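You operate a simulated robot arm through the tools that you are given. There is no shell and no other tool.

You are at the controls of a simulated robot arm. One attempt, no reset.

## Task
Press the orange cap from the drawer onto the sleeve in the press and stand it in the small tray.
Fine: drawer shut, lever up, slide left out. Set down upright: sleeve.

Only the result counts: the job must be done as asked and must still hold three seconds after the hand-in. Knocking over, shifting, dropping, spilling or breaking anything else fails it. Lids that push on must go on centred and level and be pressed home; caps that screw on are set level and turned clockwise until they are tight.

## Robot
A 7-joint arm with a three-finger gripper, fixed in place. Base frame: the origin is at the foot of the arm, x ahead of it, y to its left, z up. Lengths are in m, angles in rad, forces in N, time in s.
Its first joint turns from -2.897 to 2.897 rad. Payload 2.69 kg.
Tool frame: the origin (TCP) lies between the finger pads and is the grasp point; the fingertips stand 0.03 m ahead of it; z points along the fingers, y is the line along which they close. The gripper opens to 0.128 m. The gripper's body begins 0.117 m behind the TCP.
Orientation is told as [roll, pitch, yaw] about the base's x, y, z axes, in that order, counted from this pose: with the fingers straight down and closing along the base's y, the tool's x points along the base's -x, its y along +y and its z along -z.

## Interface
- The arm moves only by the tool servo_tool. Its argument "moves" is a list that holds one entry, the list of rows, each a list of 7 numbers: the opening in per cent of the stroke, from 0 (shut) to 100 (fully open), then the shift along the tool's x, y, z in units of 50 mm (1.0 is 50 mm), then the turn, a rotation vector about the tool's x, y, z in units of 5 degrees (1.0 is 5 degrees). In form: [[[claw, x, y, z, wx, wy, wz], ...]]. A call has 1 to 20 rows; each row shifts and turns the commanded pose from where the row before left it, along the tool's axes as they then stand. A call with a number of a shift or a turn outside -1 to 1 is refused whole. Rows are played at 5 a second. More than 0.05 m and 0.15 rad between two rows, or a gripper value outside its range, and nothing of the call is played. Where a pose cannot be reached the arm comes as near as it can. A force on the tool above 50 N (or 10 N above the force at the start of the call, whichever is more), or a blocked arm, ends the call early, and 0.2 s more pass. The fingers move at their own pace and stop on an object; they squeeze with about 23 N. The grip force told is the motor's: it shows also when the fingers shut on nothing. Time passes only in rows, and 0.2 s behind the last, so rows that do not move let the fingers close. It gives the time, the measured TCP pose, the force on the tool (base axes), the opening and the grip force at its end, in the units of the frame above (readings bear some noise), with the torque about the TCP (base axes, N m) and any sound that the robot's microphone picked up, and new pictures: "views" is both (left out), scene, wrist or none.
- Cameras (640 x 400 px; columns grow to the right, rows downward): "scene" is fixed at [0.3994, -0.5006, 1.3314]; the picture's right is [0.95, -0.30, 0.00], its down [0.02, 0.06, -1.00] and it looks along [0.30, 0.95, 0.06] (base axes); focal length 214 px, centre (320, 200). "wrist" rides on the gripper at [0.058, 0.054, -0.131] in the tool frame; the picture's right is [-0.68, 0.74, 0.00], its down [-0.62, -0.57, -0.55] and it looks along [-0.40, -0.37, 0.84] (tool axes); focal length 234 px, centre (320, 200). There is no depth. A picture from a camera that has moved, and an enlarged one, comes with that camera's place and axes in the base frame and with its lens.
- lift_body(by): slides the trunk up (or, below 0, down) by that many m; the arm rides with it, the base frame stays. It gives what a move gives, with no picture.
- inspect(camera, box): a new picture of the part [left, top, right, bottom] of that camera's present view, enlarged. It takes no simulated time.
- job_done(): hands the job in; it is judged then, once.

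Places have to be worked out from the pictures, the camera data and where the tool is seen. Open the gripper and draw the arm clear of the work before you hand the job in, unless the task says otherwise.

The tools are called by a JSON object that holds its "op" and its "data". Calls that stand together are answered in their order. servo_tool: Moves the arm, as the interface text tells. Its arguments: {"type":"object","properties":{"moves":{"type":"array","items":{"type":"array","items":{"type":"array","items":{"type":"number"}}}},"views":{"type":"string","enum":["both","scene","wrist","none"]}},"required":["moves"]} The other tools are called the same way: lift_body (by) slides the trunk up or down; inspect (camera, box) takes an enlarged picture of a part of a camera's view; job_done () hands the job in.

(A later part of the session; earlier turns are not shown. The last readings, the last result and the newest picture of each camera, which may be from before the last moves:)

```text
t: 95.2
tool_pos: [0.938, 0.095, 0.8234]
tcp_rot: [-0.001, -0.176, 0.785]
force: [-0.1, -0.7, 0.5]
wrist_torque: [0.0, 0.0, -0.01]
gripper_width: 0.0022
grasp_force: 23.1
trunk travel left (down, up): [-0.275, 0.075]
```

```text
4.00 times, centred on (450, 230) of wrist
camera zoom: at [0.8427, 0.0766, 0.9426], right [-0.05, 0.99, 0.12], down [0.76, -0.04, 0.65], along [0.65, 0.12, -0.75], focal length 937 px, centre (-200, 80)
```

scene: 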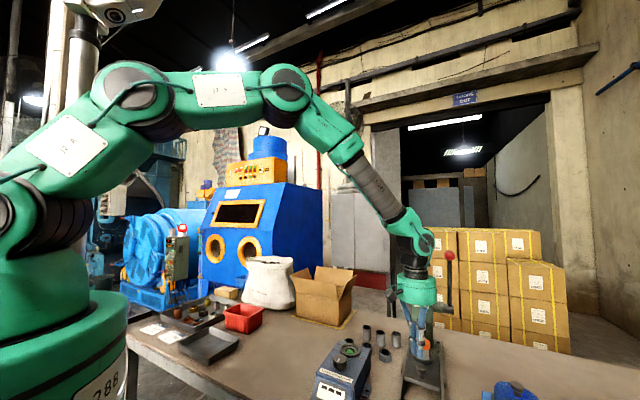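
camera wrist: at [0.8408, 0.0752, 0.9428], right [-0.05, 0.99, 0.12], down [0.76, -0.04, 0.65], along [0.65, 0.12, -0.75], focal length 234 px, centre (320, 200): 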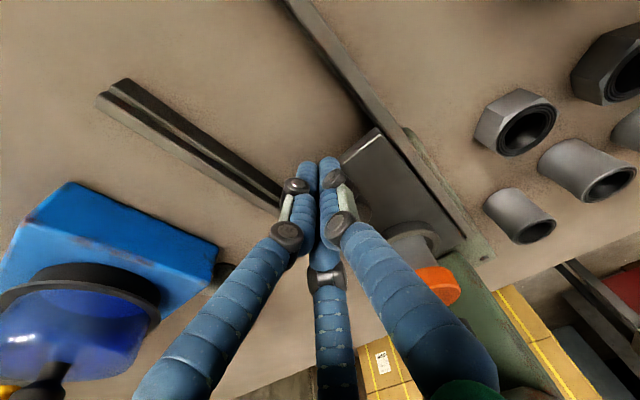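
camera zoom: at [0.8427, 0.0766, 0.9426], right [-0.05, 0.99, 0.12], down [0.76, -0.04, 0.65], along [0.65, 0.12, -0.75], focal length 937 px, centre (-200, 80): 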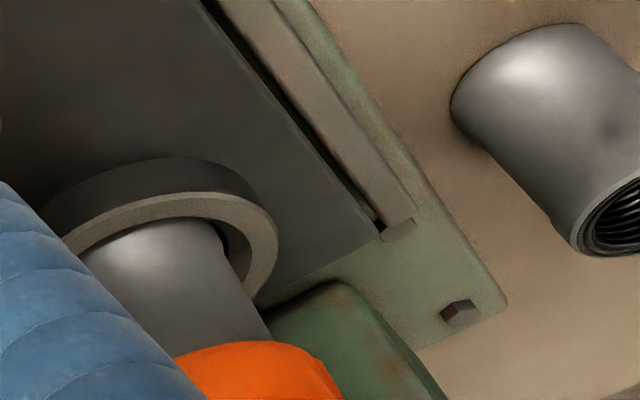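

I'm not sure whether the nest has gone past the ram. I'll back off and take proper views of the ram and the cap.

{"op": "servo_tool", "data": {"moves": [[[0, 0.8, 0, -0.14, 0, 0, 0], [0, 0.9, 0, -0.16, 0, 0, 0], [0, 0.9, 0, -0.16, 0, 0, 0], [0, 0.4, 0.9, -0.1, 0, 0, 0], [0, 0, 0.9, 0, 0, 0, 0], [0, 0, 0.9, 0, 0, 0, 0], [0, 0, 0, -0.5, 0, 1, 0], [0, 0, 0, -0.5, 0, 1, 0], [0, 0, 0, 0, 0, 0, 0]]], "views": "both"}}

{"op": "inspect", "data": {"camera": "scene", "box": [390, 280, 470, 380]}}

{"op": "inspect", "data": {"camera": "wrist", "box": [300, 180, 640, 400]}}

```text
t: 97.2
tool_pos: [0.7281, 0.078, 0.8744]
tcp_rot: [-0.004, -0.001, 0.785]
force: [0.2, 0.3, 0.6]
wrist_torque: [-0.05, 0.0, -0.01]
gripper_width: 0.0023
grasp_force: 23.1
trunk travel left (down, up): [-0.275, 0.075]
camera wrist: at [0.6487, 0.0753, 1.0066], right [-0.04, 1.0, 0.0], down [0.83, 0.04, 0.55], along [0.55, 0.02, -0.83], focal length 234 px, centre (320, 200)
```

scene: 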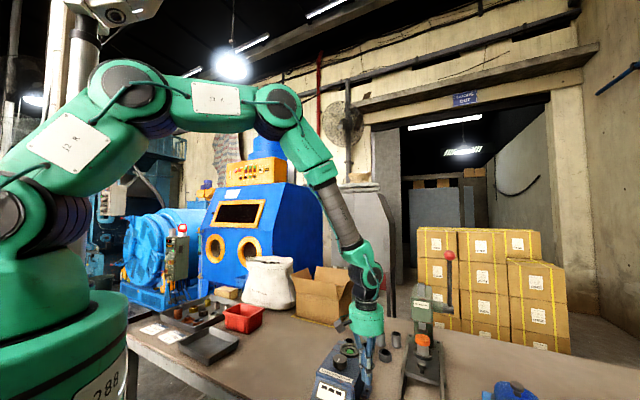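
wrist: 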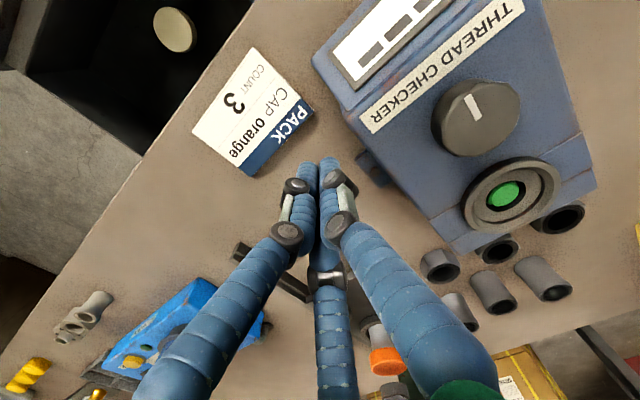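

```text
4.00 times, centred on (430, 330) of scene
camera zoom: at [0.3994, -0.5006, 1.3314], right [0.95, -0.3, 0.0], down [0.02, 0.06, -1.0], along [0.3, 0.95, 0.06], focal length 858 px, centre (-120, -320)
```

zoom: 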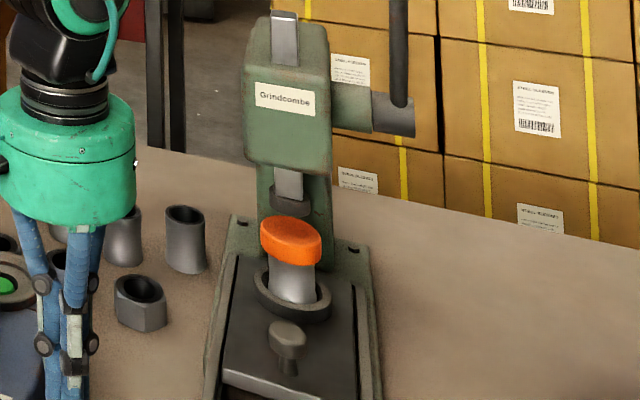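

```text
1.82 times, centred on (470, 290) of wrist
camera zoom: at [0.6487, 0.0753, 1.0066], right [-0.04, 1.0, 0.0], down [0.83, 0.04, 0.55], along [0.55, 0.02, -0.83], focal length 426 px, centre (47, 36)
```

zoom: 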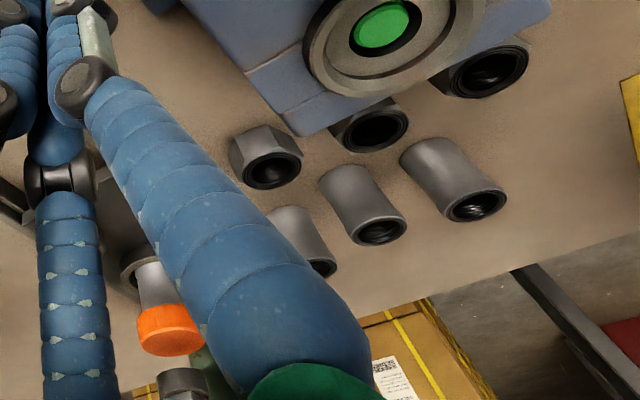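

The scene view places the cap near n ≈ 0.862, possibly past the ram axis. I'll get a side-on view of ram against cap from the left.

{"op": "servo_tool", "data": {"moves": [[[0, 0, 0, -0.9, 0, 0, 0], [50, 0, 0, -0.9, 0, 0, 0], [100, -0.8, 0.2, -0.2, 0, 0, 0], [100, -0.8, 0.2, 0, 0, 0, 0.9], [100, 0, 0, 0, 0, 0, 0.95], [100, 0, 0, 0, 0, 0, 0.95], [100, 0, 0, 0, 0, 0, 0.95], [100, 0, 0, 0, 0, 0, 0.95], [100, 0, 0, 0, 0, 0, 0.95], [100, 0, 0, 0, 0, 0, 0.95], [100, 0, 0, 0, 0, 0, 0.95], [100, 0, 0, 0, 0, 0, 0.95], [100, 0, 0, 0, 0, 0, 0.9], [100, -0.63, 0.63, 0, 0, 0, 0], [100, -0.63, 0.63, 0, 0, 0, 0], [100, -0.5, 0.5, 0, 0, 0, 0], [100, 0, 0, 0, 0, 0, 0]]], "views": "wrist"}}

{"op": "inspect", "data": {"camera": "wrist", "box": [300, 150, 520, 350]}}

```text
t: 100.8
tool_pos: [0.8619, 0.2347, 0.9744]
tcp_rot: [0.0, -0.002, -0.034]
force: [0.7, 0.4, -0.4]
wrist_torque: [-0.04, 0.01, 0.02]
gripper_width: 0.1278
grasp_force: 0.0
trunk travel left (down, up): [-0.275, 0.075]
camera wrist: at [0.8057, 0.2899, 1.1053], right [0.7, 0.71, 0.0], down [0.59, -0.59, 0.55], along [0.39, -0.39, -0.83], focal length 234 px, centre (320, 200)
```

wrist: 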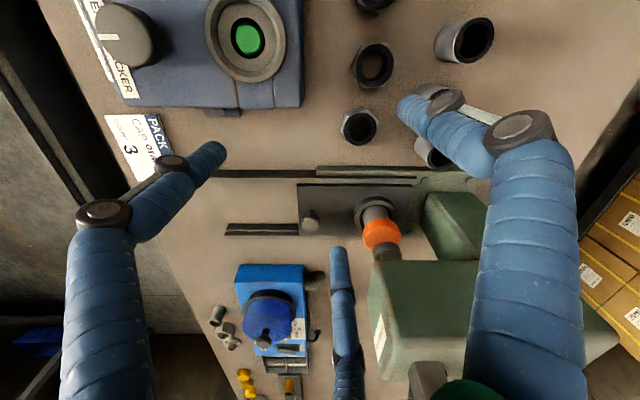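

```text
2.00 times, centred on (410, 250) of wrist
camera zoom: at [0.8057, 0.2899, 1.1053], right [0.7, 0.71, 0.0], down [0.59, -0.59, 0.55], along [0.39, -0.39, -0.83], focal length 468 px, centre (140, 100)
```

zoom: 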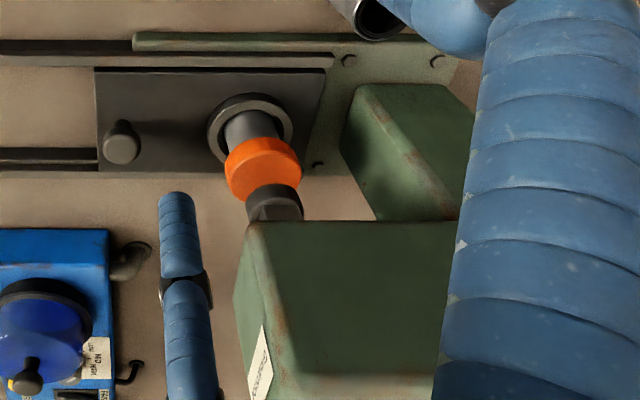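

In this side view the cap and ram tip line up in n (both ≈ 0.863), so the ram axis is at 0.863 and the slide is where it belongs. I'll zoom in to confirm.

{"op": "inspect", "data": {"camera": "wrist", "box": [340, 190, 420, 270]}}

{"op": "inspect", "data": {"camera": "scene", "box": [405, 310, 445, 370]}}

{"op": "inspect", "data": {"camera": "scene", "box": [400, 240, 480, 330]}}

```text
5.00 times, centred on (380, 230) of wrist
camera zoom: at [0.8057, 0.2899, 1.1053], right [0.7, 0.71, 0.0], down [0.59, -0.59, 0.55], along [0.39, -0.39, -0.83], focal length 1171 px, centre (20, 50)
```

zoom: 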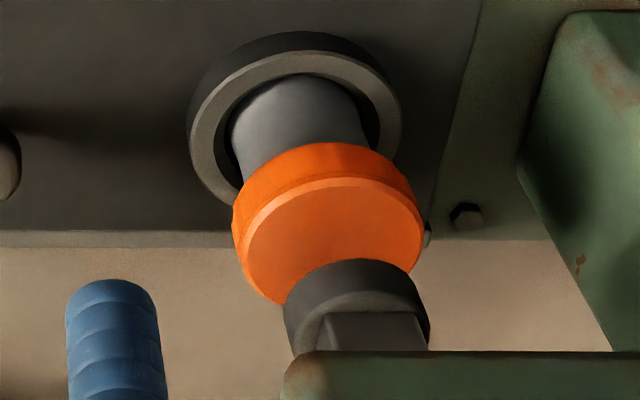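

```text
6.67 times, centred on (425, 340) of scene
camera zoom: at [0.3994, -0.5006, 1.3314], right [0.95, -0.3, 0.0], down [0.02, 0.06, -1.0], along [0.3, 0.95, 0.06], focal length 1430 px, centre (-380, -733)
```

zoom: 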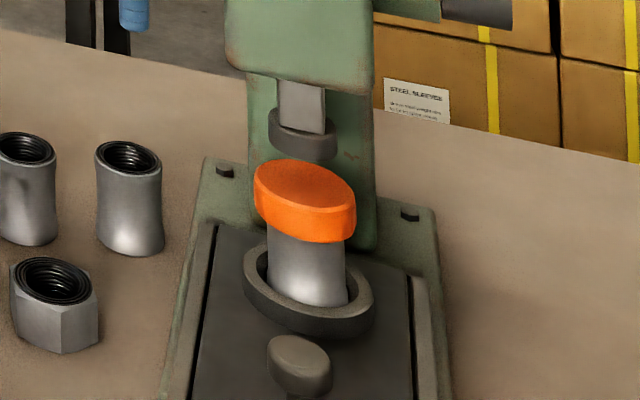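

```text
4.44 times, centred on (440, 285) of scene
camera zoom: at [0.3994, -0.5006, 1.3314], right [0.95, -0.3, 0.0], down [0.02, 0.06, -1.0], along [0.3, 0.95, 0.06], focal length 953 px, centre (-213, -178)
```

zoom: 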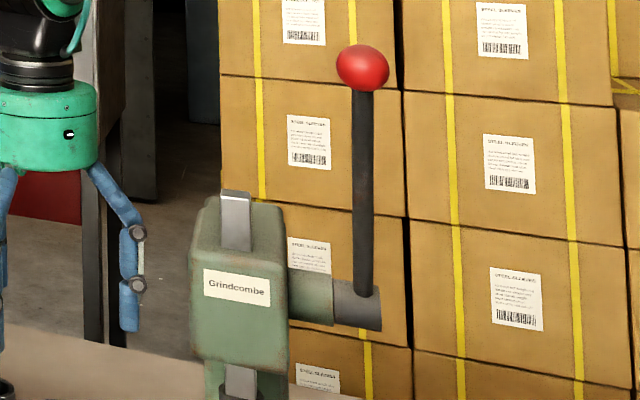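

Cap and ram agree within about 1 mm in both directions. Now for the lever: I'll rise above the press head for a closer look at the ball and rod.

{"op": "servo_tool", "data": {"moves": [[[100, 0, 0, -0.9, 0, 0, 0], [60, 0, 0, -0.95, 0, 0, 0], [20, 0, 0, -0.95, 0, 0, 0], [0, 0, 0, -0.95, 0, 0, 0], [0, 0, 0, -0.95, 0, 0, 0], [0, 0, 0, -0.9, 0, 0, 0], [0, -0.4, -0.6, 0, 0, 0, 0], [0, -0.4, -0.6, 0, 0, 0, 0], [0, -0.4, -0.6, 0, 0, 0, 0], [0, -0.3, -0.5, 0, 0, 0, 0], [0, 0, 0, 0, 0, 0, 0]]], "views": "both"}}

{"op": "inspect", "data": {"camera": "wrist", "box": [300, 180, 560, 400]}}

```text
t: 103.2
tool_pos: [0.9322, 0.116, 1.2521]
tcp_rot: [-0.001, -0.002, -0.035]
force: [0.3, -0.1, -0.5]
wrist_torque: [0.04, 0.04, 0.04]
gripper_width: 0.0021
grasp_force: 23.2
trunk travel left (down, up): [-0.275, 0.075]
camera wrist: at [0.8763, 0.1711, 1.3841], right [0.7, 0.71, 0.0], down [0.59, -0.59, 0.55], along [0.39, -0.38, -0.84], focal length 234 px, centre (320, 200)
```

scene: 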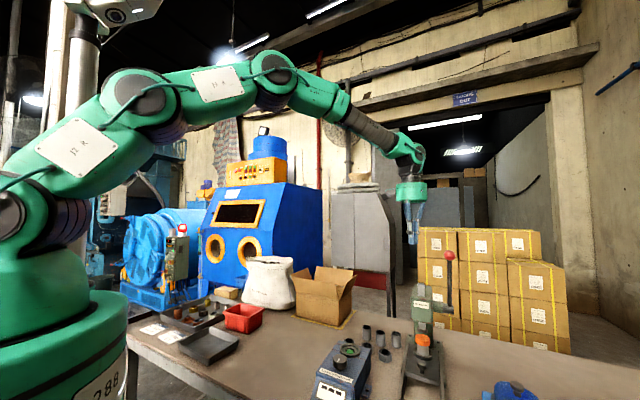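
wrist: 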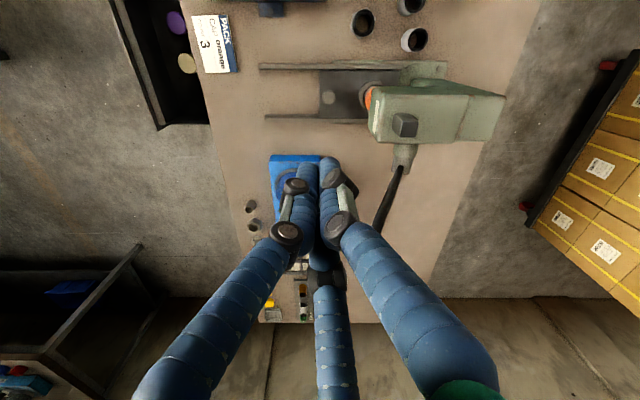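

```text
1.82 times, centred on (430, 290) of wrist
camera zoom: at [0.8763, 0.1711, 1.3841], right [0.7, 0.71, 0.0], down [0.59, -0.59, 0.55], along [0.39, -0.38, -0.84], focal length 426 px, centre (120, 36)
```

zoom: 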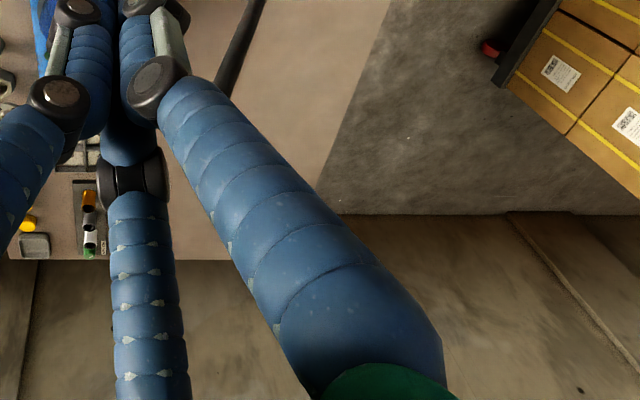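

The rod pivots near n ≈ 0.89, z ≈ 1.0 and the ball is behind a finger. I'll open the fingers and shift slightly to see the ball.

{"op": "servo_tool", "data": {"moves": [[[50, 0.3, -0.3, 0, 0, 0, 0], [100, 0.3, -0.3, 0, 0, 0, 0], [100, 0, 0, 0, 0, 0, 0], [100, 0, 0, 0, 0, 0, 0]]], "views": "wrist"}}

{"op": "inspect", "data": {"camera": "wrist", "box": [320, 130, 480, 290]}}

```text
t: 104.2
tool_pos: [0.9009, 0.0867, 1.252]
tcp_rot: [-0.002, -0.004, -0.035]
force: [-0.3, 0.5, -0.3]
wrist_torque: [0.01, 0.03, 0.02]
gripper_width: 0.128
grasp_force: 0.1
trunk travel left (down, up): [-0.275, 0.075]
camera wrist: at [0.845, 0.142, 1.3841], right [0.7, 0.71, 0.0], down [0.59, -0.59, 0.55], along [0.39, -0.38, -0.83], focal length 234 px, centre (320, 200)
```

wrist: 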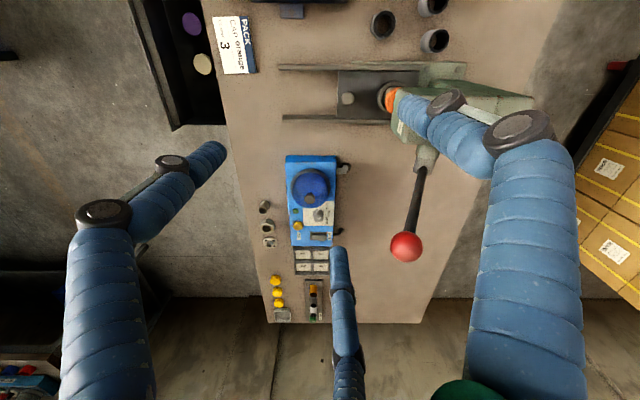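

```text
2.50 times, centred on (400, 210) of wrist
camera zoom: at [0.845, 0.142, 1.3841], right [0.7, 0.71, 0.0], down [0.59, -0.59, 0.55], along [0.39, -0.38, -0.83], focal length 585 px, centre (120, 175)
```

zoom: 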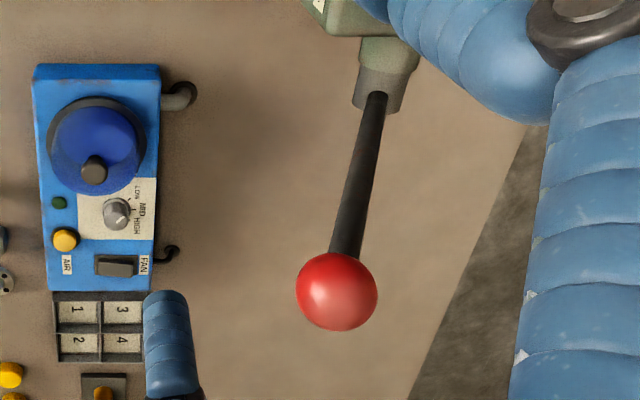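

The ball is at n = 0.797, r = 0.686, z = 1.188 and the pivot near n = 0.883, z = 0.985. I'll grip the ball with the tool axis along the rod (23° tilt) and later rotate about the pivot. First I'll line up 12 cm short of the ball.

{"op": "servo_tool", "data": {"moves": [[[55, 0, 0, -0.4, 0, 0, -0.94], [55, 0, 0, -0.53, 0, 0, -0.94], [55, 0, 0, 0, 0, 0, -0.94], [55, 0, 0, 0, 0, 0, -0.94], [55, 0, 0, 0, 0, 0, -0.94], [55, 0, 0, 0, 0, 0, -0.94], [55, 0, 0, 0, 0, 0, -0.94], [55, 0, 0, 0, 0, 0, -0.94], [55, 0, 0, 0, 0, 0, -0.94], [55, 0, 0, 0, 0, 0, -0.94], [55, -0.34, -0.74, 0, 0, 0, 0], [55, -0.34, -0.74, 0, 0, 0, 0], [55, -0.35, -0.74, 0, 0, 0, 0], [55, 0, 0, 0, 0, -0.92, 0], [55, 0, 0, 0, 0, -0.92, 0], [55, 0, 0, 0, 0, -0.92, 0], [55, 0, 0, 0, 0, -0.92, 0], [55, 0, 0, 0, 0, -0.92, 0], [55, 0, 0, 0, 0, 0, 0]]], "views": "both"}}

{"op": "inspect", "data": {"camera": "wrist", "box": [240, 80, 420, 260]}}

{"op": "inspect", "data": {"camera": "scene", "box": [380, 160, 500, 310]}}

```text
t: 108.2
tool_pos: [1.0167, 0.0447, 1.3013]
tcp_rot: [-0.002, -0.405, 0.788]
force: [-0.7, -0.8, -0.5]
wrist_torque: [0.04, -0.01, 0.01]
gripper_width: 0.0703
grasp_force: 0.0
trunk travel left (down, up): [-0.275, 0.075]
camera wrist: at [0.904, 0.0089, 1.3999], right [-0.08, 0.96, 0.26], down [0.65, -0.15, 0.75], along [0.76, 0.23, -0.61], focal length 234 px, centre (320, 200)
```

scene: 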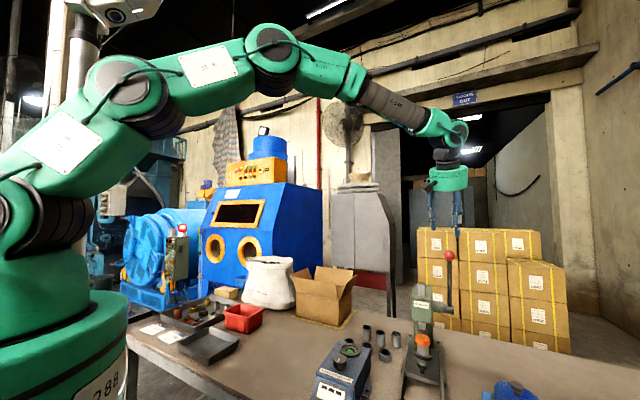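
wrist: 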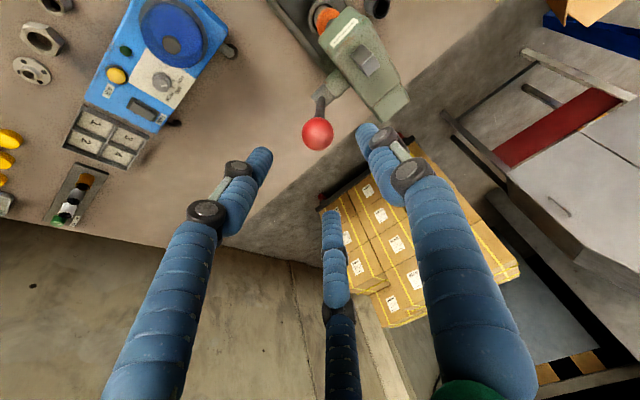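

```text
2.22 times, centred on (330, 170) of wrist
camera zoom: at [0.904, 0.0089, 1.3999], right [-0.08, 0.96, 0.26], down [0.65, -0.15, 0.75], along [0.76, 0.23, -0.61], focal length 520 px, centre (298, 267)
```

zoom: 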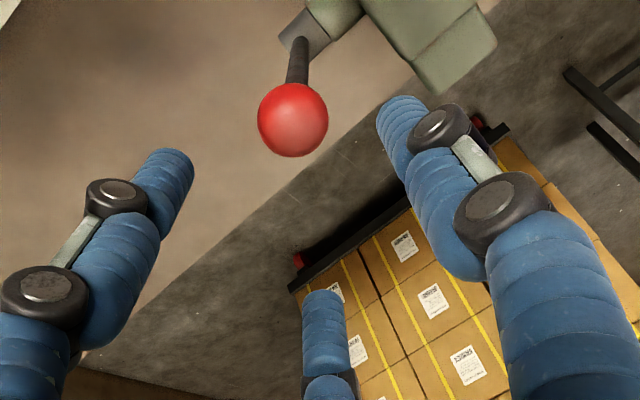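

```text
2.67 times, centred on (440, 235) of scene
camera zoom: at [0.3994, -0.5006, 1.3314], right [0.95, -0.3, 0.0], down [0.02, 0.06, -1.0], along [0.3, 0.95, 0.06], focal length 572 px, centre (0, 107)
```

zoom: 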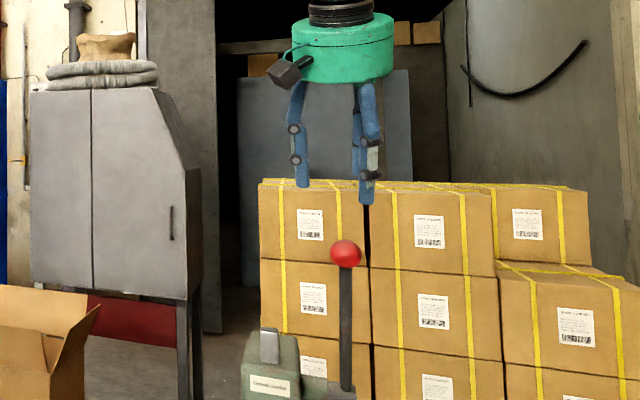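

The ball lies on the tool axis within about 2.5 mm. I'll correct that and advance 0.12 m so the ball is between the fingers.

{"op": "servo_tool", "data": {"moves": [[[55, 0.033, -0.036, 0.3, 0, 0, 0], [55, 0, 0, 0.4, 0, 0, 0], [55, 0, 0, 0.4, 0, 0, 0], [55, 0, 0, 0.4, 0, 0, 0], [55, 0, 0, 0.4, 0, 0, 0], [55, 0, 0, 0.3, 0, 0, 0], [55, 0, 0, 0.2, 0, 0, 0], [55, 0, 0, 0, 0, 0, 0]]], "views": "wrist"}}

{"op": "inspect", "data": {"camera": "wrist", "box": [230, 90, 410, 270]}}

{"op": "inspect", "data": {"camera": "scene", "box": [420, 210, 480, 300]}}

```text
t: 110.0
tool_pos: [1.0471, 0.0773, 1.1898]
tcp_rot: [-0.002, -0.403, 0.787]
force: [-0.7, 0.6, 0.4]
wrist_torque: [0.05, 0.01, 0.02]
gripper_width: 0.0704
grasp_force: 0.0
trunk travel left (down, up): [-0.275, 0.075]
camera wrist: at [0.9369, 0.0408, 1.2882], right [-0.08, 0.96, 0.26], down [0.65, -0.15, 0.75], along [0.76, 0.23, -0.61], focal length 234 px, centre (320, 200)
```

wrist: 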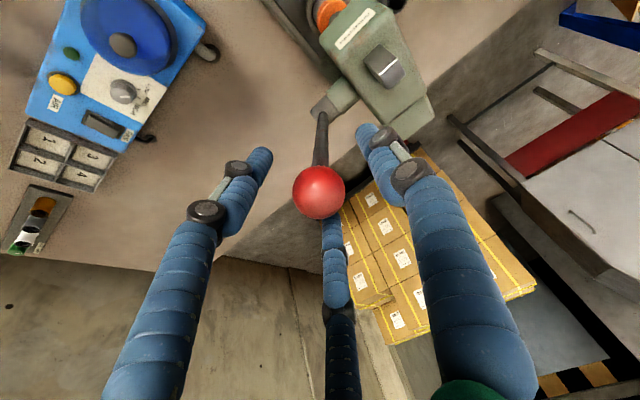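

```text
2.22 times, centred on (320, 180) of wrist
camera zoom: at [0.9369, 0.0408, 1.2882], right [-0.08, 0.96, 0.26], down [0.65, -0.15, 0.75], along [0.76, 0.23, -0.61], focal length 520 px, centre (320, 244)
```

zoom: 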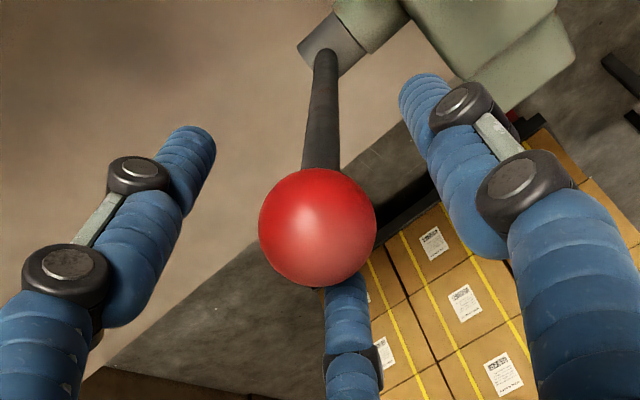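

```text
4.44 times, centred on (450, 255) of scene
camera zoom: at [0.3994, -0.5006, 1.3314], right [0.95, -0.3, 0.0], down [0.02, 0.06, -1.0], along [0.3, 0.95, 0.06], focal length 953 px, centre (-258, -44)
```

zoom: 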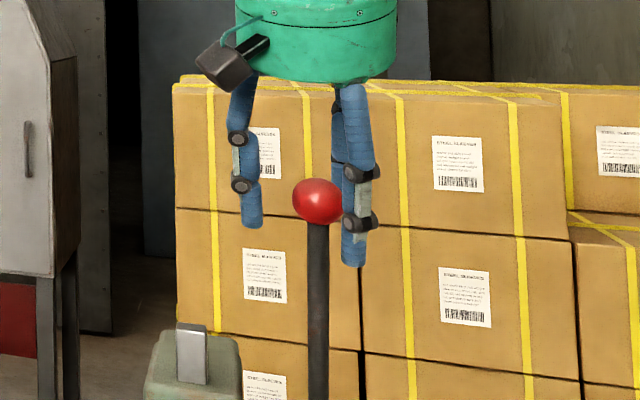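

The ball is centred between the fingers. I'll close on it.

{"op": "servo_tool", "data": {"moves": [[[35, 0, 0, 0, 0, 0, 0], [20, 0, 0, 0, 0, 0, 0], [0, 0, 0, 0, 0, 0, 0], [0, 0, 0, 0, 0, 0, 0]]], "views": "wrist"}}

```text
t: 111.0
tool_pos: [1.0492, 0.0769, 1.1901]
tcp_rot: [0.001, -0.403, 0.786]
force: [6.4, -7.4, -0.3]
wrist_torque: [-0.11, -0.1, -0.11]
gripper_width: 0.0352
grasp_force: 22.4
trunk travel left (down, up): [-0.275, 0.075]
camera wrist: at [0.9373, 0.0398, 1.2881], right [-0.08, 0.96, 0.26], down [0.65, -0.15, 0.75], along [0.76, 0.23, -0.61], focal length 234 px, centre (320, 200)
```

wrist: 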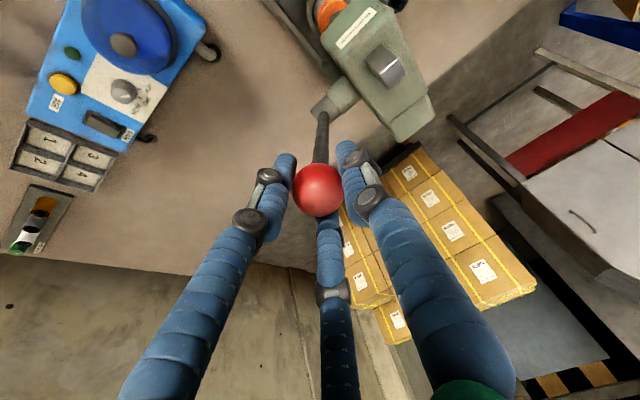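

Gripped at 35 mm. I'll relieve the small +r side load and begin swinging the lever about its pivot in small steps.

{"op": "servo_tool", "data": {"moves": [[[0, 0, -0.02, 0, 0, 0, 0], [0, 0.19, 0, 0.004, 0, -0.5, 0], [0, 0.19, 0, 0.004, 0, -0.5, 0], [0, 0.19, 0, 0.004, 0, -0.5, 0], [0, 0.19, 0, 0.004, 0, -0.5, 0], [0, 0, 0, 0, 0, 0, 0]]], "views": "wrist"}}

```text
t: 112.4
tool_pos: [1.0266, 0.0522, 1.1711]
tcp_rot: [-0.002, -0.577, 0.786]
force: [8.2, -5.0, -4.0]
wrist_torque: [0.31, 0.04, 0.03]
gripper_width: 0.0339
grasp_force: 45.0
trunk travel left (down, up): [-0.275, 0.075]
camera wrist: at [0.9047, 0.0052, 1.2499], right [-0.12, 0.92, 0.37], down [0.55, -0.25, 0.8], along [0.82, 0.3, -0.48], focal length 234 px, centre (320, 200)
```

wrist: 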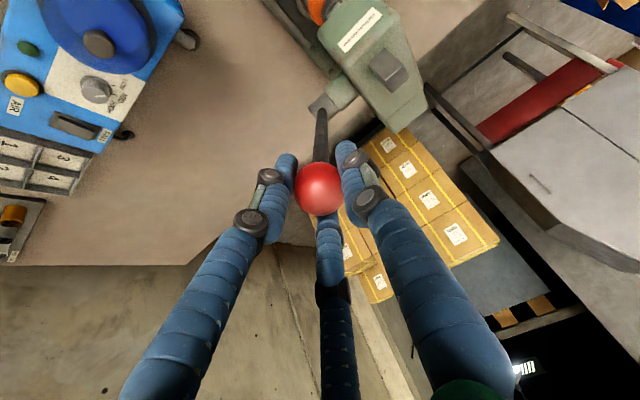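

The lever follows with low force. I'll continue the swing another 20°.

{"op": "servo_tool", "data": {"moves": [[[0, 0.19, -0.02, 0.004, 0, -0.5, 0], [0, 0.19, 0, 0.004, 0, -0.5, 0], [0, 0.19, 0, 0.004, 0, -0.5, 0], [0, 0.19, 0, 0.004, 0, -0.5, 0], [0, 0.19, 0, 0.004, 0, -0.5, 0], [0, 0.19, 0, 0.004, 0, -0.5, 0], [0, 0, 0, 0, 0, 0, 0]]], "views": "wrist"}}

{"op": "inspect", "data": {"camera": "scene", "box": [400, 250, 480, 370]}}

```text
t: 114.0
tool_pos: [0.9976, 0.022, 1.1335]
tcp_rot: [-0.002, -0.838, 0.787]
force: [4.3, 4.2, -6.6]
wrist_torque: [0.37, -0.07, 0.25]
gripper_width: 0.034
grasp_force: 45.2
trunk travel left (down, up): [-0.275, 0.075]
camera wrist: at [0.8632, -0.0366, 1.1793], right [-0.2, 0.84, 0.5], down [0.4, -0.4, 0.83], along [0.89, 0.37, -0.26], focal length 234 px, centre (320, 200)
```

wrist: 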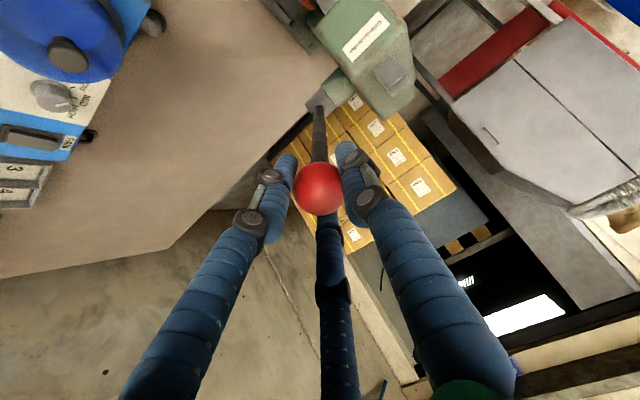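

```text
3.33 times, centred on (440, 310) of scene
camera zoom: at [0.3994, -0.5006, 1.3314], right [0.95, -0.3, 0.0], down [0.02, 0.06, -1.0], along [0.3, 0.95, 0.06], focal length 715 px, centre (-80, -167)
```

zoom: 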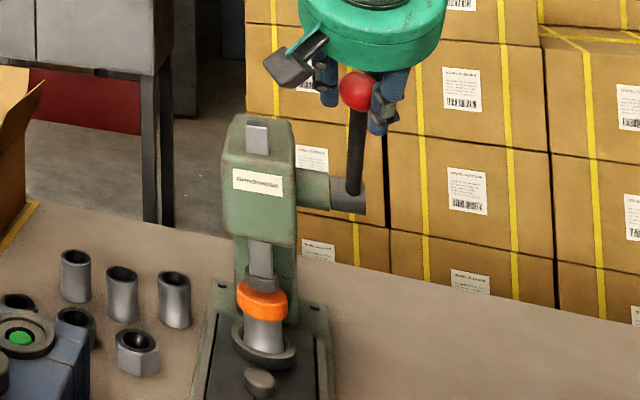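

The ram has come down and is close to the cap. I'll continue in smaller increments and watch the force.

{"op": "servo_tool", "data": {"moves": [[[0, 0.19, 0, 0.004, 0, -0.5, 0], [0, 0.19, 0, 0.004, 0, -0.5, 0], [0, 0, 0, 0, 0, 0, 0]]], "views": "none"}}

{"op": "inspect", "data": {"camera": "scene", "box": [405, 310, 445, 370]}}

```text
t: 114.8
tool_pos: [0.9871, 0.0137, 1.1209]
tcp_rot: [-0.003, -0.927, 0.79]
force: [-1.5, 9.7, -5.6]
wrist_torque: [0.25, -0.05, 0.18]
gripper_width: 0.0341
grasp_force: 44.6
trunk travel left (down, up): [-0.275, 0.075]
```

```text
6.67 times, centred on (425, 340) of scene
camera zoom: at [0.3994, -0.5006, 1.3314], right [0.95, -0.3, 0.0], down [0.02, 0.06, -1.0], along [0.3, 0.95, 0.06], focal length 1430 px, centre (-380, -733)
```

zoom: 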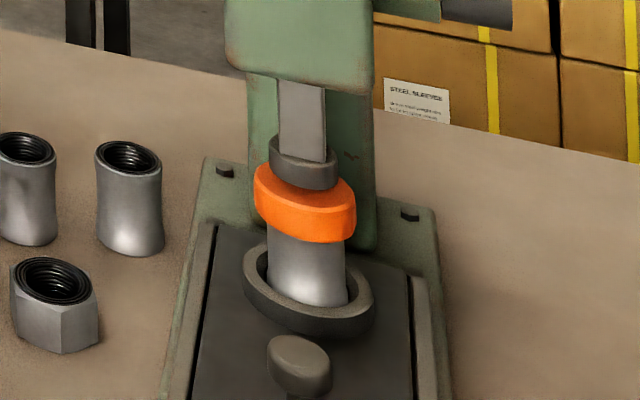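

The ram now touches the cap, well centred. I'll keep pressing in small steps.

{"op": "servo_tool", "data": {"moves": [[[0, 0.19, 0, 0.004, 0, -0.5, 0], [0, 0.19, 0, 0.004, 0, -0.5, 0], [0, 0, 0, 0, 0, 0, 0]]], "views": "none"}}

{"op": "inspect", "data": {"camera": "scene", "box": [405, 310, 445, 370]}}

```text
t: 115.6
tool_pos: [0.9804, 0.0043, 1.1053]
tcp_rot: [-0.002, -1.015, 0.788]
force: [-2.5, 12.1, -7.7]
wrist_torque: [0.0, 0.21, 0.15]
gripper_width: 0.0337
grasp_force: 45.2
trunk travel left (down, up): [-0.275, 0.075]
```

```text
6.67 times, centred on (425, 340) of scene
camera zoom: at [0.3994, -0.5006, 1.3314], right [0.95, -0.3, 0.0], down [0.02, 0.06, -1.0], along [0.3, 0.95, 0.06], focal length 1430 px, centre (-380, -733)
```

zoom: 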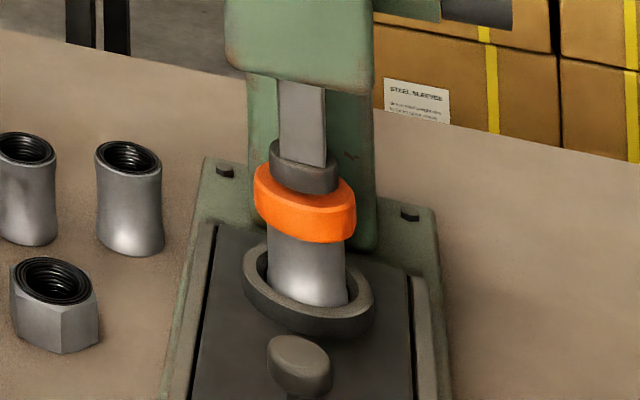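

The ram still has about 4–5 mm to go before it bears fully on the cap. I'm continuing.

{"op": "servo_tool", "data": {"moves": [[[0, 0.19, 0, 0.004, 0, -0.5, 0], [0, 0.19, 0, 0.004, 0, -0.5, 0], [0, 0.19, 0, 0.004, 0, -0.5, 0], [0, 0, 0, 0, 0, 0, 0]]], "views": "none"}}

{"op": "inspect", "data": {"camera": "scene", "box": [405, 310, 445, 370]}}

```text
t: 116.6
tool_pos: [0.9713, -0.0053, 1.0802]
tcp_rot: [-0.005, -1.146, 0.79]
force: [-11.1, 4.1, -0.2]
wrist_torque: [-0.39, 0.4, -0.11]
gripper_width: 0.0339
grasp_force: 45.0
trunk travel left (down, up): [-0.275, 0.075]
```

```text
6.67 times, centred on (425, 340) of scene
camera zoom: at [0.3994, -0.5006, 1.3314], right [0.95, -0.3, 0.0], down [0.02, 0.06, -1.0], along [0.3, 0.95, 0.06], focal length 1430 px, centre (-380, -733)
```

zoom: 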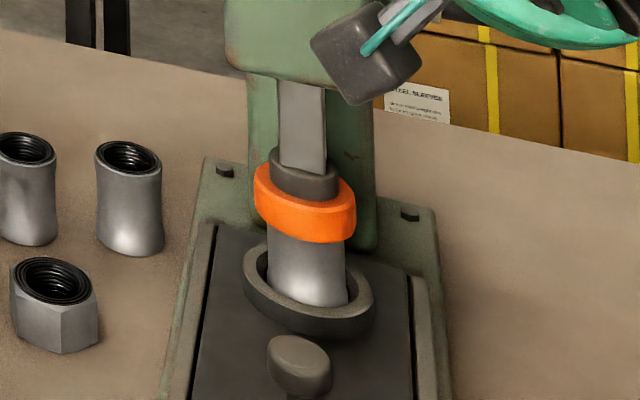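

The ram is now bearing on the cap. I'll press on in small steps, with a 1 mm sideways relief.

{"op": "servo_tool", "data": {"moves": [[[0, 0.19, 0.02, 0.004, 0, -0.5, 0], [0, 0.19, 0, 0.004, 0, -0.5, 0], [0, 0, 0, 0, 0, 0, 0]]], "views": "none"}}

{"op": "inspect", "data": {"camera": "scene", "box": [405, 310, 445, 370]}}

```text
t: 117.4
tool_pos: [0.9656, -0.0104, 1.0618]
tcp_rot: [-0.006, -1.233, 0.792]
force: [-12.9, -8.8, 6.1]
wrist_torque: [0.29, -0.36, -0.21]
gripper_width: 0.0341
grasp_force: 44.8
trunk travel left (down, up): [-0.275, 0.075]
```

```text
6.67 times, centred on (425, 340) of scene
camera zoom: at [0.3994, -0.5006, 1.3314], right [0.95, -0.3, 0.0], down [0.02, 0.06, -1.0], along [0.3, 0.95, 0.06], focal length 1430 px, centre (-380, -733)
```

zoom: 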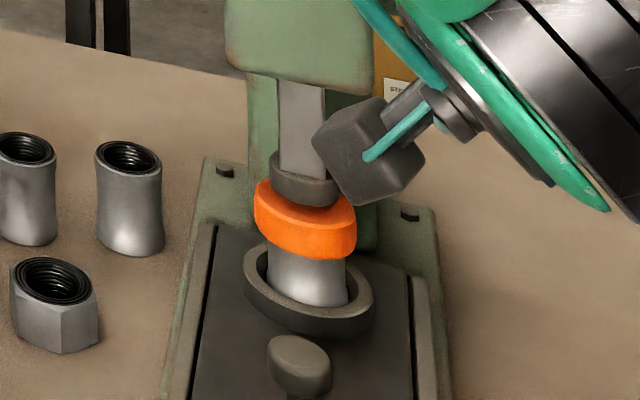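

The cap has gone down about 9 mm onto the sleeve in that step. I'll keep pressing until the resistance confirms that it is home, easing the radial load.

{"op": "servo_tool", "data": {"moves": [[[0, 0.1, 0, -0.03, 0, -0.25, 0], [0, 0.1, 0, 0.002, 0, -0.25, 0], [0, 0.1, 0, 0.002, 0, -0.25, 0], [0, 0, 0, 0, 0, 0, 0]]], "views": "none"}}

{"op": "inspect", "data": {"camera": "scene", "box": [405, 310, 445, 370]}}

```text
t: 118.4
tool_pos: [0.9617, -0.0143, 1.0481]
tcp_rot: [-0.006, -1.3, 0.792]
force: [-3.0, -16.2, 4.6]
wrist_torque: [0.12, -0.25, -0.08]
gripper_width: 0.0338
grasp_force: 45.2
trunk travel left (down, up): [-0.275, 0.075]
```

```text
6.67 times, centred on (425, 340) of scene
camera zoom: at [0.3994, -0.5006, 1.3314], right [0.95, -0.3, 0.0], down [0.02, 0.06, -1.0], along [0.3, 0.95, 0.06], focal length 1430 px, centre (-380, -733)
```

zoom: 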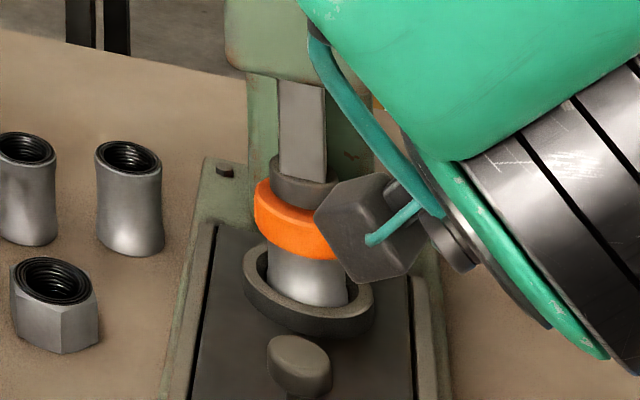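

{"op": "servo_tool", "data": {"moves": [[[0, 0.1, -0.02, -0.04, 0, -0.25, 0], [0, 0.1, 0, 0.002, 0, -0.25, 0], [0, 0.1, 0, 0.002, 0, -0.25, 0], [0, 0, 0, 0, 0, 0, 0]]], "views": "none"}}

{"op": "inspect", "data": {"camera": "scene", "box": [405, 310, 445, 370]}}

```text
t: 119.4
tool_pos: [0.958, -0.017, 1.0341]
tcp_rot: [-0.01, -1.362, 0.794]
force: [0.7, 6.3, -0.8]
wrist_torque: [0.49, -0.29, 0.27]
gripper_width: 0.0341
grasp_force: 44.6
trunk travel left (down, up): [-0.275, 0.075]
```

```text
6.67 times, centred on (425, 340) of scene
camera zoom: at [0.3994, -0.5006, 1.3314], right [0.95, -0.3, 0.0], down [0.02, 0.06, -1.0], along [0.3, 0.95, 0.06], focal length 1430 px, centre (-380, -733)
```

zoom: 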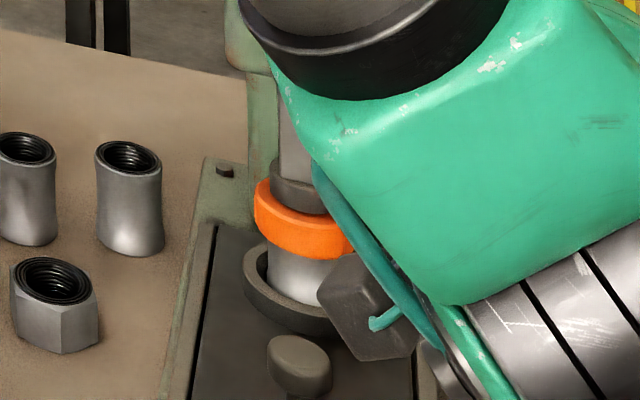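

{"op": "servo_tool", "data": {"moves": [[[0, 0.1, 0, 0.002, 0, -0.25, 0], [0, 0.1, 0, 0.002, 0, -0.25, 0], [0, 0.1, 0, 0.002, 0, -0.25, 0], [0, 0, 0, 0, 0, 0, 0]]], "views": "none"}}

{"op": "inspect", "data": {"camera": "scene", "box": [405, 310, 445, 370]}}

```text
t: 120.4
tool_pos: [0.9556, -0.02, 1.0192]
tcp_rot: [-0.01, -1.43, 0.796]
force: [-15.9, -0.5, -2.1]
wrist_torque: [-0.36, 0.25, 0.12]
gripper_width: 0.034
grasp_force: 44.4
trunk travel left (down, up): [-0.275, 0.075]
```

```text
6.67 times, centred on (425, 340) of scene
camera zoom: at [0.3994, -0.5006, 1.3314], right [0.95, -0.3, 0.0], down [0.02, 0.06, -1.0], along [0.3, 0.95, 0.06], focal length 1430 px, centre (-380, -733)
```

zoom: 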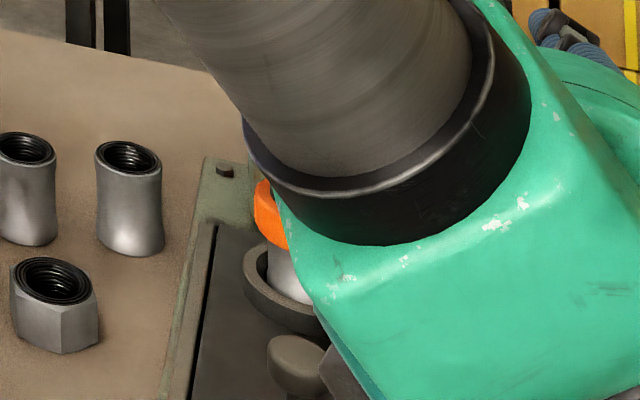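

{"op": "servo_tool", "data": {"moves": [[[0, 0.1, 0, -0.02, 0, -0.25, 0], [0, 0.1, 0, 0.002, 0, -0.25, 0], [0, 0.1, 0, 0.002, 0, -0.25, 0], [0, 0, 0, 0, 0, 0, 0]]], "views": "wrist"}}

{"op": "inspect", "data": {"camera": "wrist", "box": [240, 0, 480, 200]}}

```text
t: 121.4
tool_pos: [0.9554, -0.0213, 1.0075]
tcp_rot: [-0.075, -1.497, 0.86]
force: [-17.9, 5.7, 20.7]
wrist_torque: [0.36, -0.3, 0.36]
gripper_width: 0.0339
grasp_force: 44.9
trunk travel left (down, up): [-0.275, 0.075]
camera wrist: at [0.8221, -0.0784, 0.9598], right [-0.49, 0.56, 0.67], down [0.04, -0.75, 0.66], along [0.87, 0.35, 0.34], focal length 234 px, centre (320, 200)
```

wrist: 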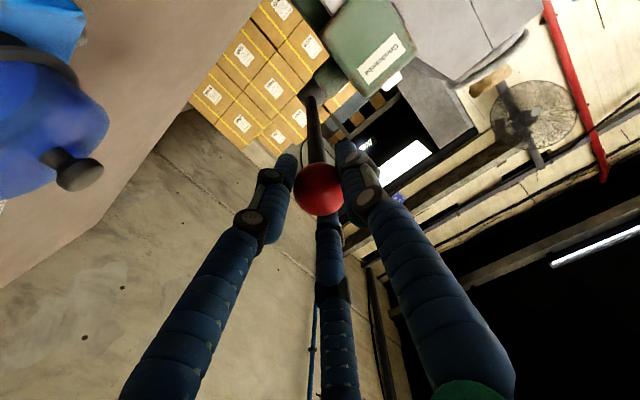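

```text
2.00 times, centred on (360, 100) of wrist
camera zoom: at [0.8221, -0.0784, 0.9598], right [-0.49, 0.56, 0.67], down [0.04, -0.75, 0.66], along [0.87, 0.35, 0.34], focal length 468 px, centre (240, 400)
```

zoom: 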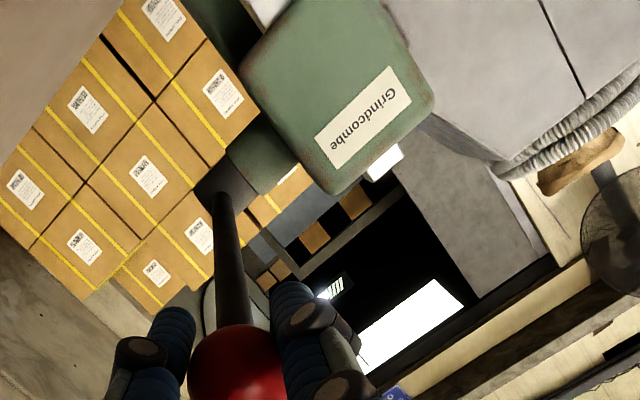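

Resistance is building (about 20 N at the ball, so roughly 100+ N at the ram). I'll press a little further so that the cap is surely home.

{"op": "servo_tool", "data": {"moves": [[[0, 0.05, 0, 0, 0, -0.1, 0], [0, 0.05, 0, 0, 0, -0.1, 0], [0, 0, 0, 0, 0, 0, 0], [0, 0, 0, 0, 0, 0, 0]]], "views": "none"}}

```text
t: 122.4
tool_pos: [0.954, -0.0203, 1.0045]
tcp_rot: [-0.116, -1.515, 0.9]
force: [-5.0, 12.9, 36.0]
wrist_torque: [0.71, -0.75, 0.48]
gripper_width: 0.0338
grasp_force: 45.2
trunk travel left (down, up): [-0.275, 0.075]
```

{"op": "servo_tool", "data": {"moves": [[[0, 0.04, 0, 0, 0, 0, 0], [0, 0, 0, 0, 0, 0, 0], [0, 0, 0, 0, 0, 0, 0]]], "views": "none"}}

```text
t: 123.2
tool_pos: [0.9539, -0.0221, 1.0009]
tcp_rot: [-0.102, -1.515, 0.887]
force: [6.8, 9.5, 43.5]
wrist_torque: [0.66, -0.71, 0.65]
gripper_width: 0.0343
grasp_force: 45.1
trunk travel left (down, up): [-0.275, 0.075]
```

{"op": "servo_tool", "data": {"moves": [[[0, 0.03, 0, 0, 0, 0, 0], [0, 0, 0, 0, 0, 0, 0], [0, 0, 0, 0, 0, 0, 0]]], "views": "scene"}}

{"op": "inspect", "data": {"camera": "scene", "box": [390, 240, 480, 370]}}

```text
t: 124.0
tool_pos: [0.9533, -0.0209, 0.9989]
tcp_rot: [-0.092, -1.516, 0.877]
force: [7.4, 7.4, 47.9]
wrist_torque: [0.57, -0.63, 0.47]
gripper_width: 0.0344
grasp_force: 44.9
trunk travel left (down, up): [-0.275, 0.075]
```

scene: 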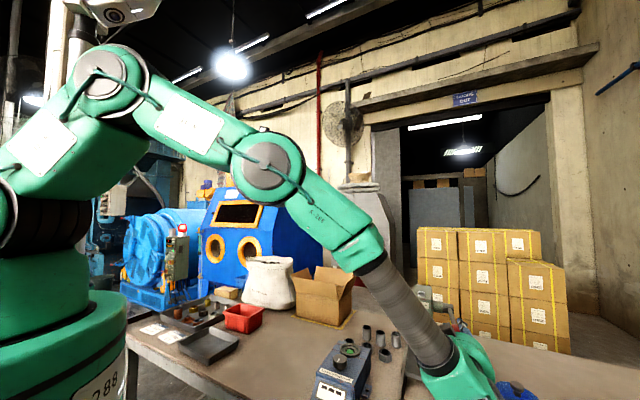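

```text
3.08 times, centred on (435, 305) of scene
camera zoom: at [0.3994, -0.5006, 1.3314], right [0.95, -0.3, 0.0], down [0.02, 0.06, -1.0], along [0.3, 0.95, 0.06], focal length 660 px, centre (-34, -123)
```

zoom: 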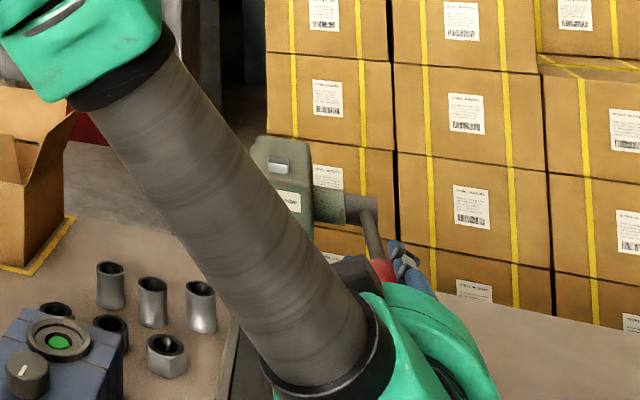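

Pressed firmly (48 N at the ball). Now I'll swing the lever back up along the same arc.

{"op": "servo_tool", "data": {"moves": [[[0, -0.12, 0, 0, 0, 0.2, 0], [0, -0.19, 0, 0.004, 0, 0.5, 0], [0, -0.19, 0, 0.004, 0, 0.5, 0], [0, -0.19, 0, 0.004, 0, 0.5, 0], [0, -0.19, 0, 0.004, 0, 0.5, 0], [0, 0, 0, 0, 0, 0, 0]]], "views": "none"}}

```text
t: 125.4
tool_pos: [0.9581, -0.0179, 1.0368]
tcp_rot: [-0.001, -1.318, 0.785]
force: [-6.2, -1.2, -8.4]
wrist_torque: [-0.64, 0.7, -0.06]
gripper_width: 0.034
grasp_force: 45.0
trunk travel left (down, up): [-0.275, 0.075]
```

{"op": "servo_tool", "data": {"moves": [[[0, -0.19, 0, 0.004, 0, 0.5, 0], [0, -0.19, 0, 0.004, 0, 0.5, 0], [0, -0.19, 0, 0.004, 0, 0.5, 0], [0, -0.19, 0, 0.004, 0, 0.5, 0], [0, -0.19, 0, 0.004, 0, 0.5, 0], [0, -0.19, 0, 0.004, 0, 0.5, 0], [0, -0.19, 0, 0.004, 0, 0.5, 0], [0, -0.19, 0, 0.004, 0, 0.5, 0], [0, 0, 0, 0, 0, 0, 0]]], "views": "scene"}}

{"op": "inspect", "data": {"camera": "scene", "box": [400, 270, 450, 370]}}

```text
t: 127.4
tool_pos: [0.9822, 0.0067, 1.1087]
tcp_rot: [-0.005, -0.969, 0.79]
force: [0.2, 12.3, -8.8]
wrist_torque: [-0.19, 0.19, -0.16]
gripper_width: 0.0345
grasp_force: 45.0
trunk travel left (down, up): [-0.275, 0.075]
```

scene: 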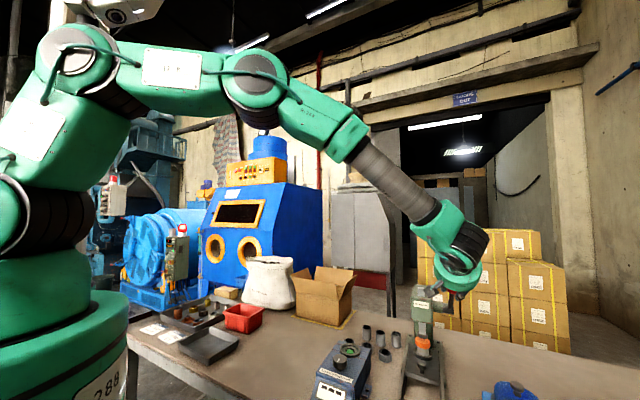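

```text
4.00 times, centred on (425, 320) of scene
camera zoom: at [0.3994, -0.5006, 1.3314], right [0.95, -0.3, 0.0], down [0.02, 0.06, -1.0], along [0.3, 0.95, 0.06], focal length 858 px, centre (-100, -280)
```

zoom: 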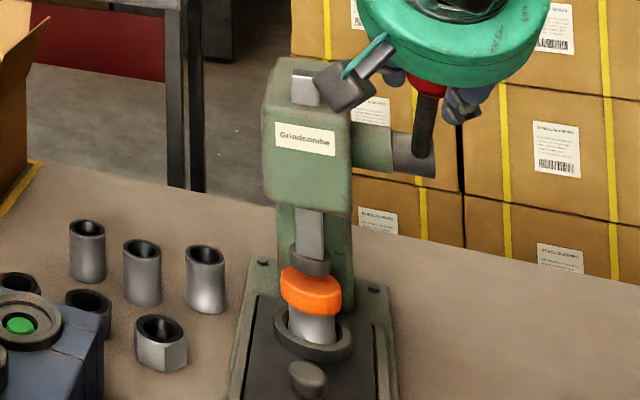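

The ram is rising and the cap stays down. I'll continue returning the lever to its original angle.

{"op": "servo_tool", "data": {"moves": [[[0, -0.19, 0.02, 0.004, 0, 0.5, 0], [0, -0.19, 0, 0.004, 0, 0.5, 0], [0, -0.19, 0, 0.004, 0, 0.5, 0], [0, -0.19, 0, 0.004, 0, 0.5, 0], [0, -0.19, 0, 0.004, 0, 0.5, 0], [0, -0.19, 0, 0.004, 0, 0.5, 0], [0, -0.19, 0, 0.004, 0, 0.5, 0], [0, -0.19, 0, 0.004, 0, 0.5, 0], [0, -0.19, 0, 0.004, 0, 0.5, 0], [0, -0.19, 0, 0.004, 0, 0.5, 0], [0, 0, 0, 0, 0, 0, 0]]], "views": "none"}}

```text
t: 129.8
tool_pos: [1.0301, 0.0542, 1.1759]
tcp_rot: [-0.004, -0.535, 0.787]
force: [2.2, -8.9, 6.8]
wrist_torque: [-0.07, -0.07, 0.05]
gripper_width: 0.0341
grasp_force: 44.8
trunk travel left (down, up): [-0.275, 0.075]
```

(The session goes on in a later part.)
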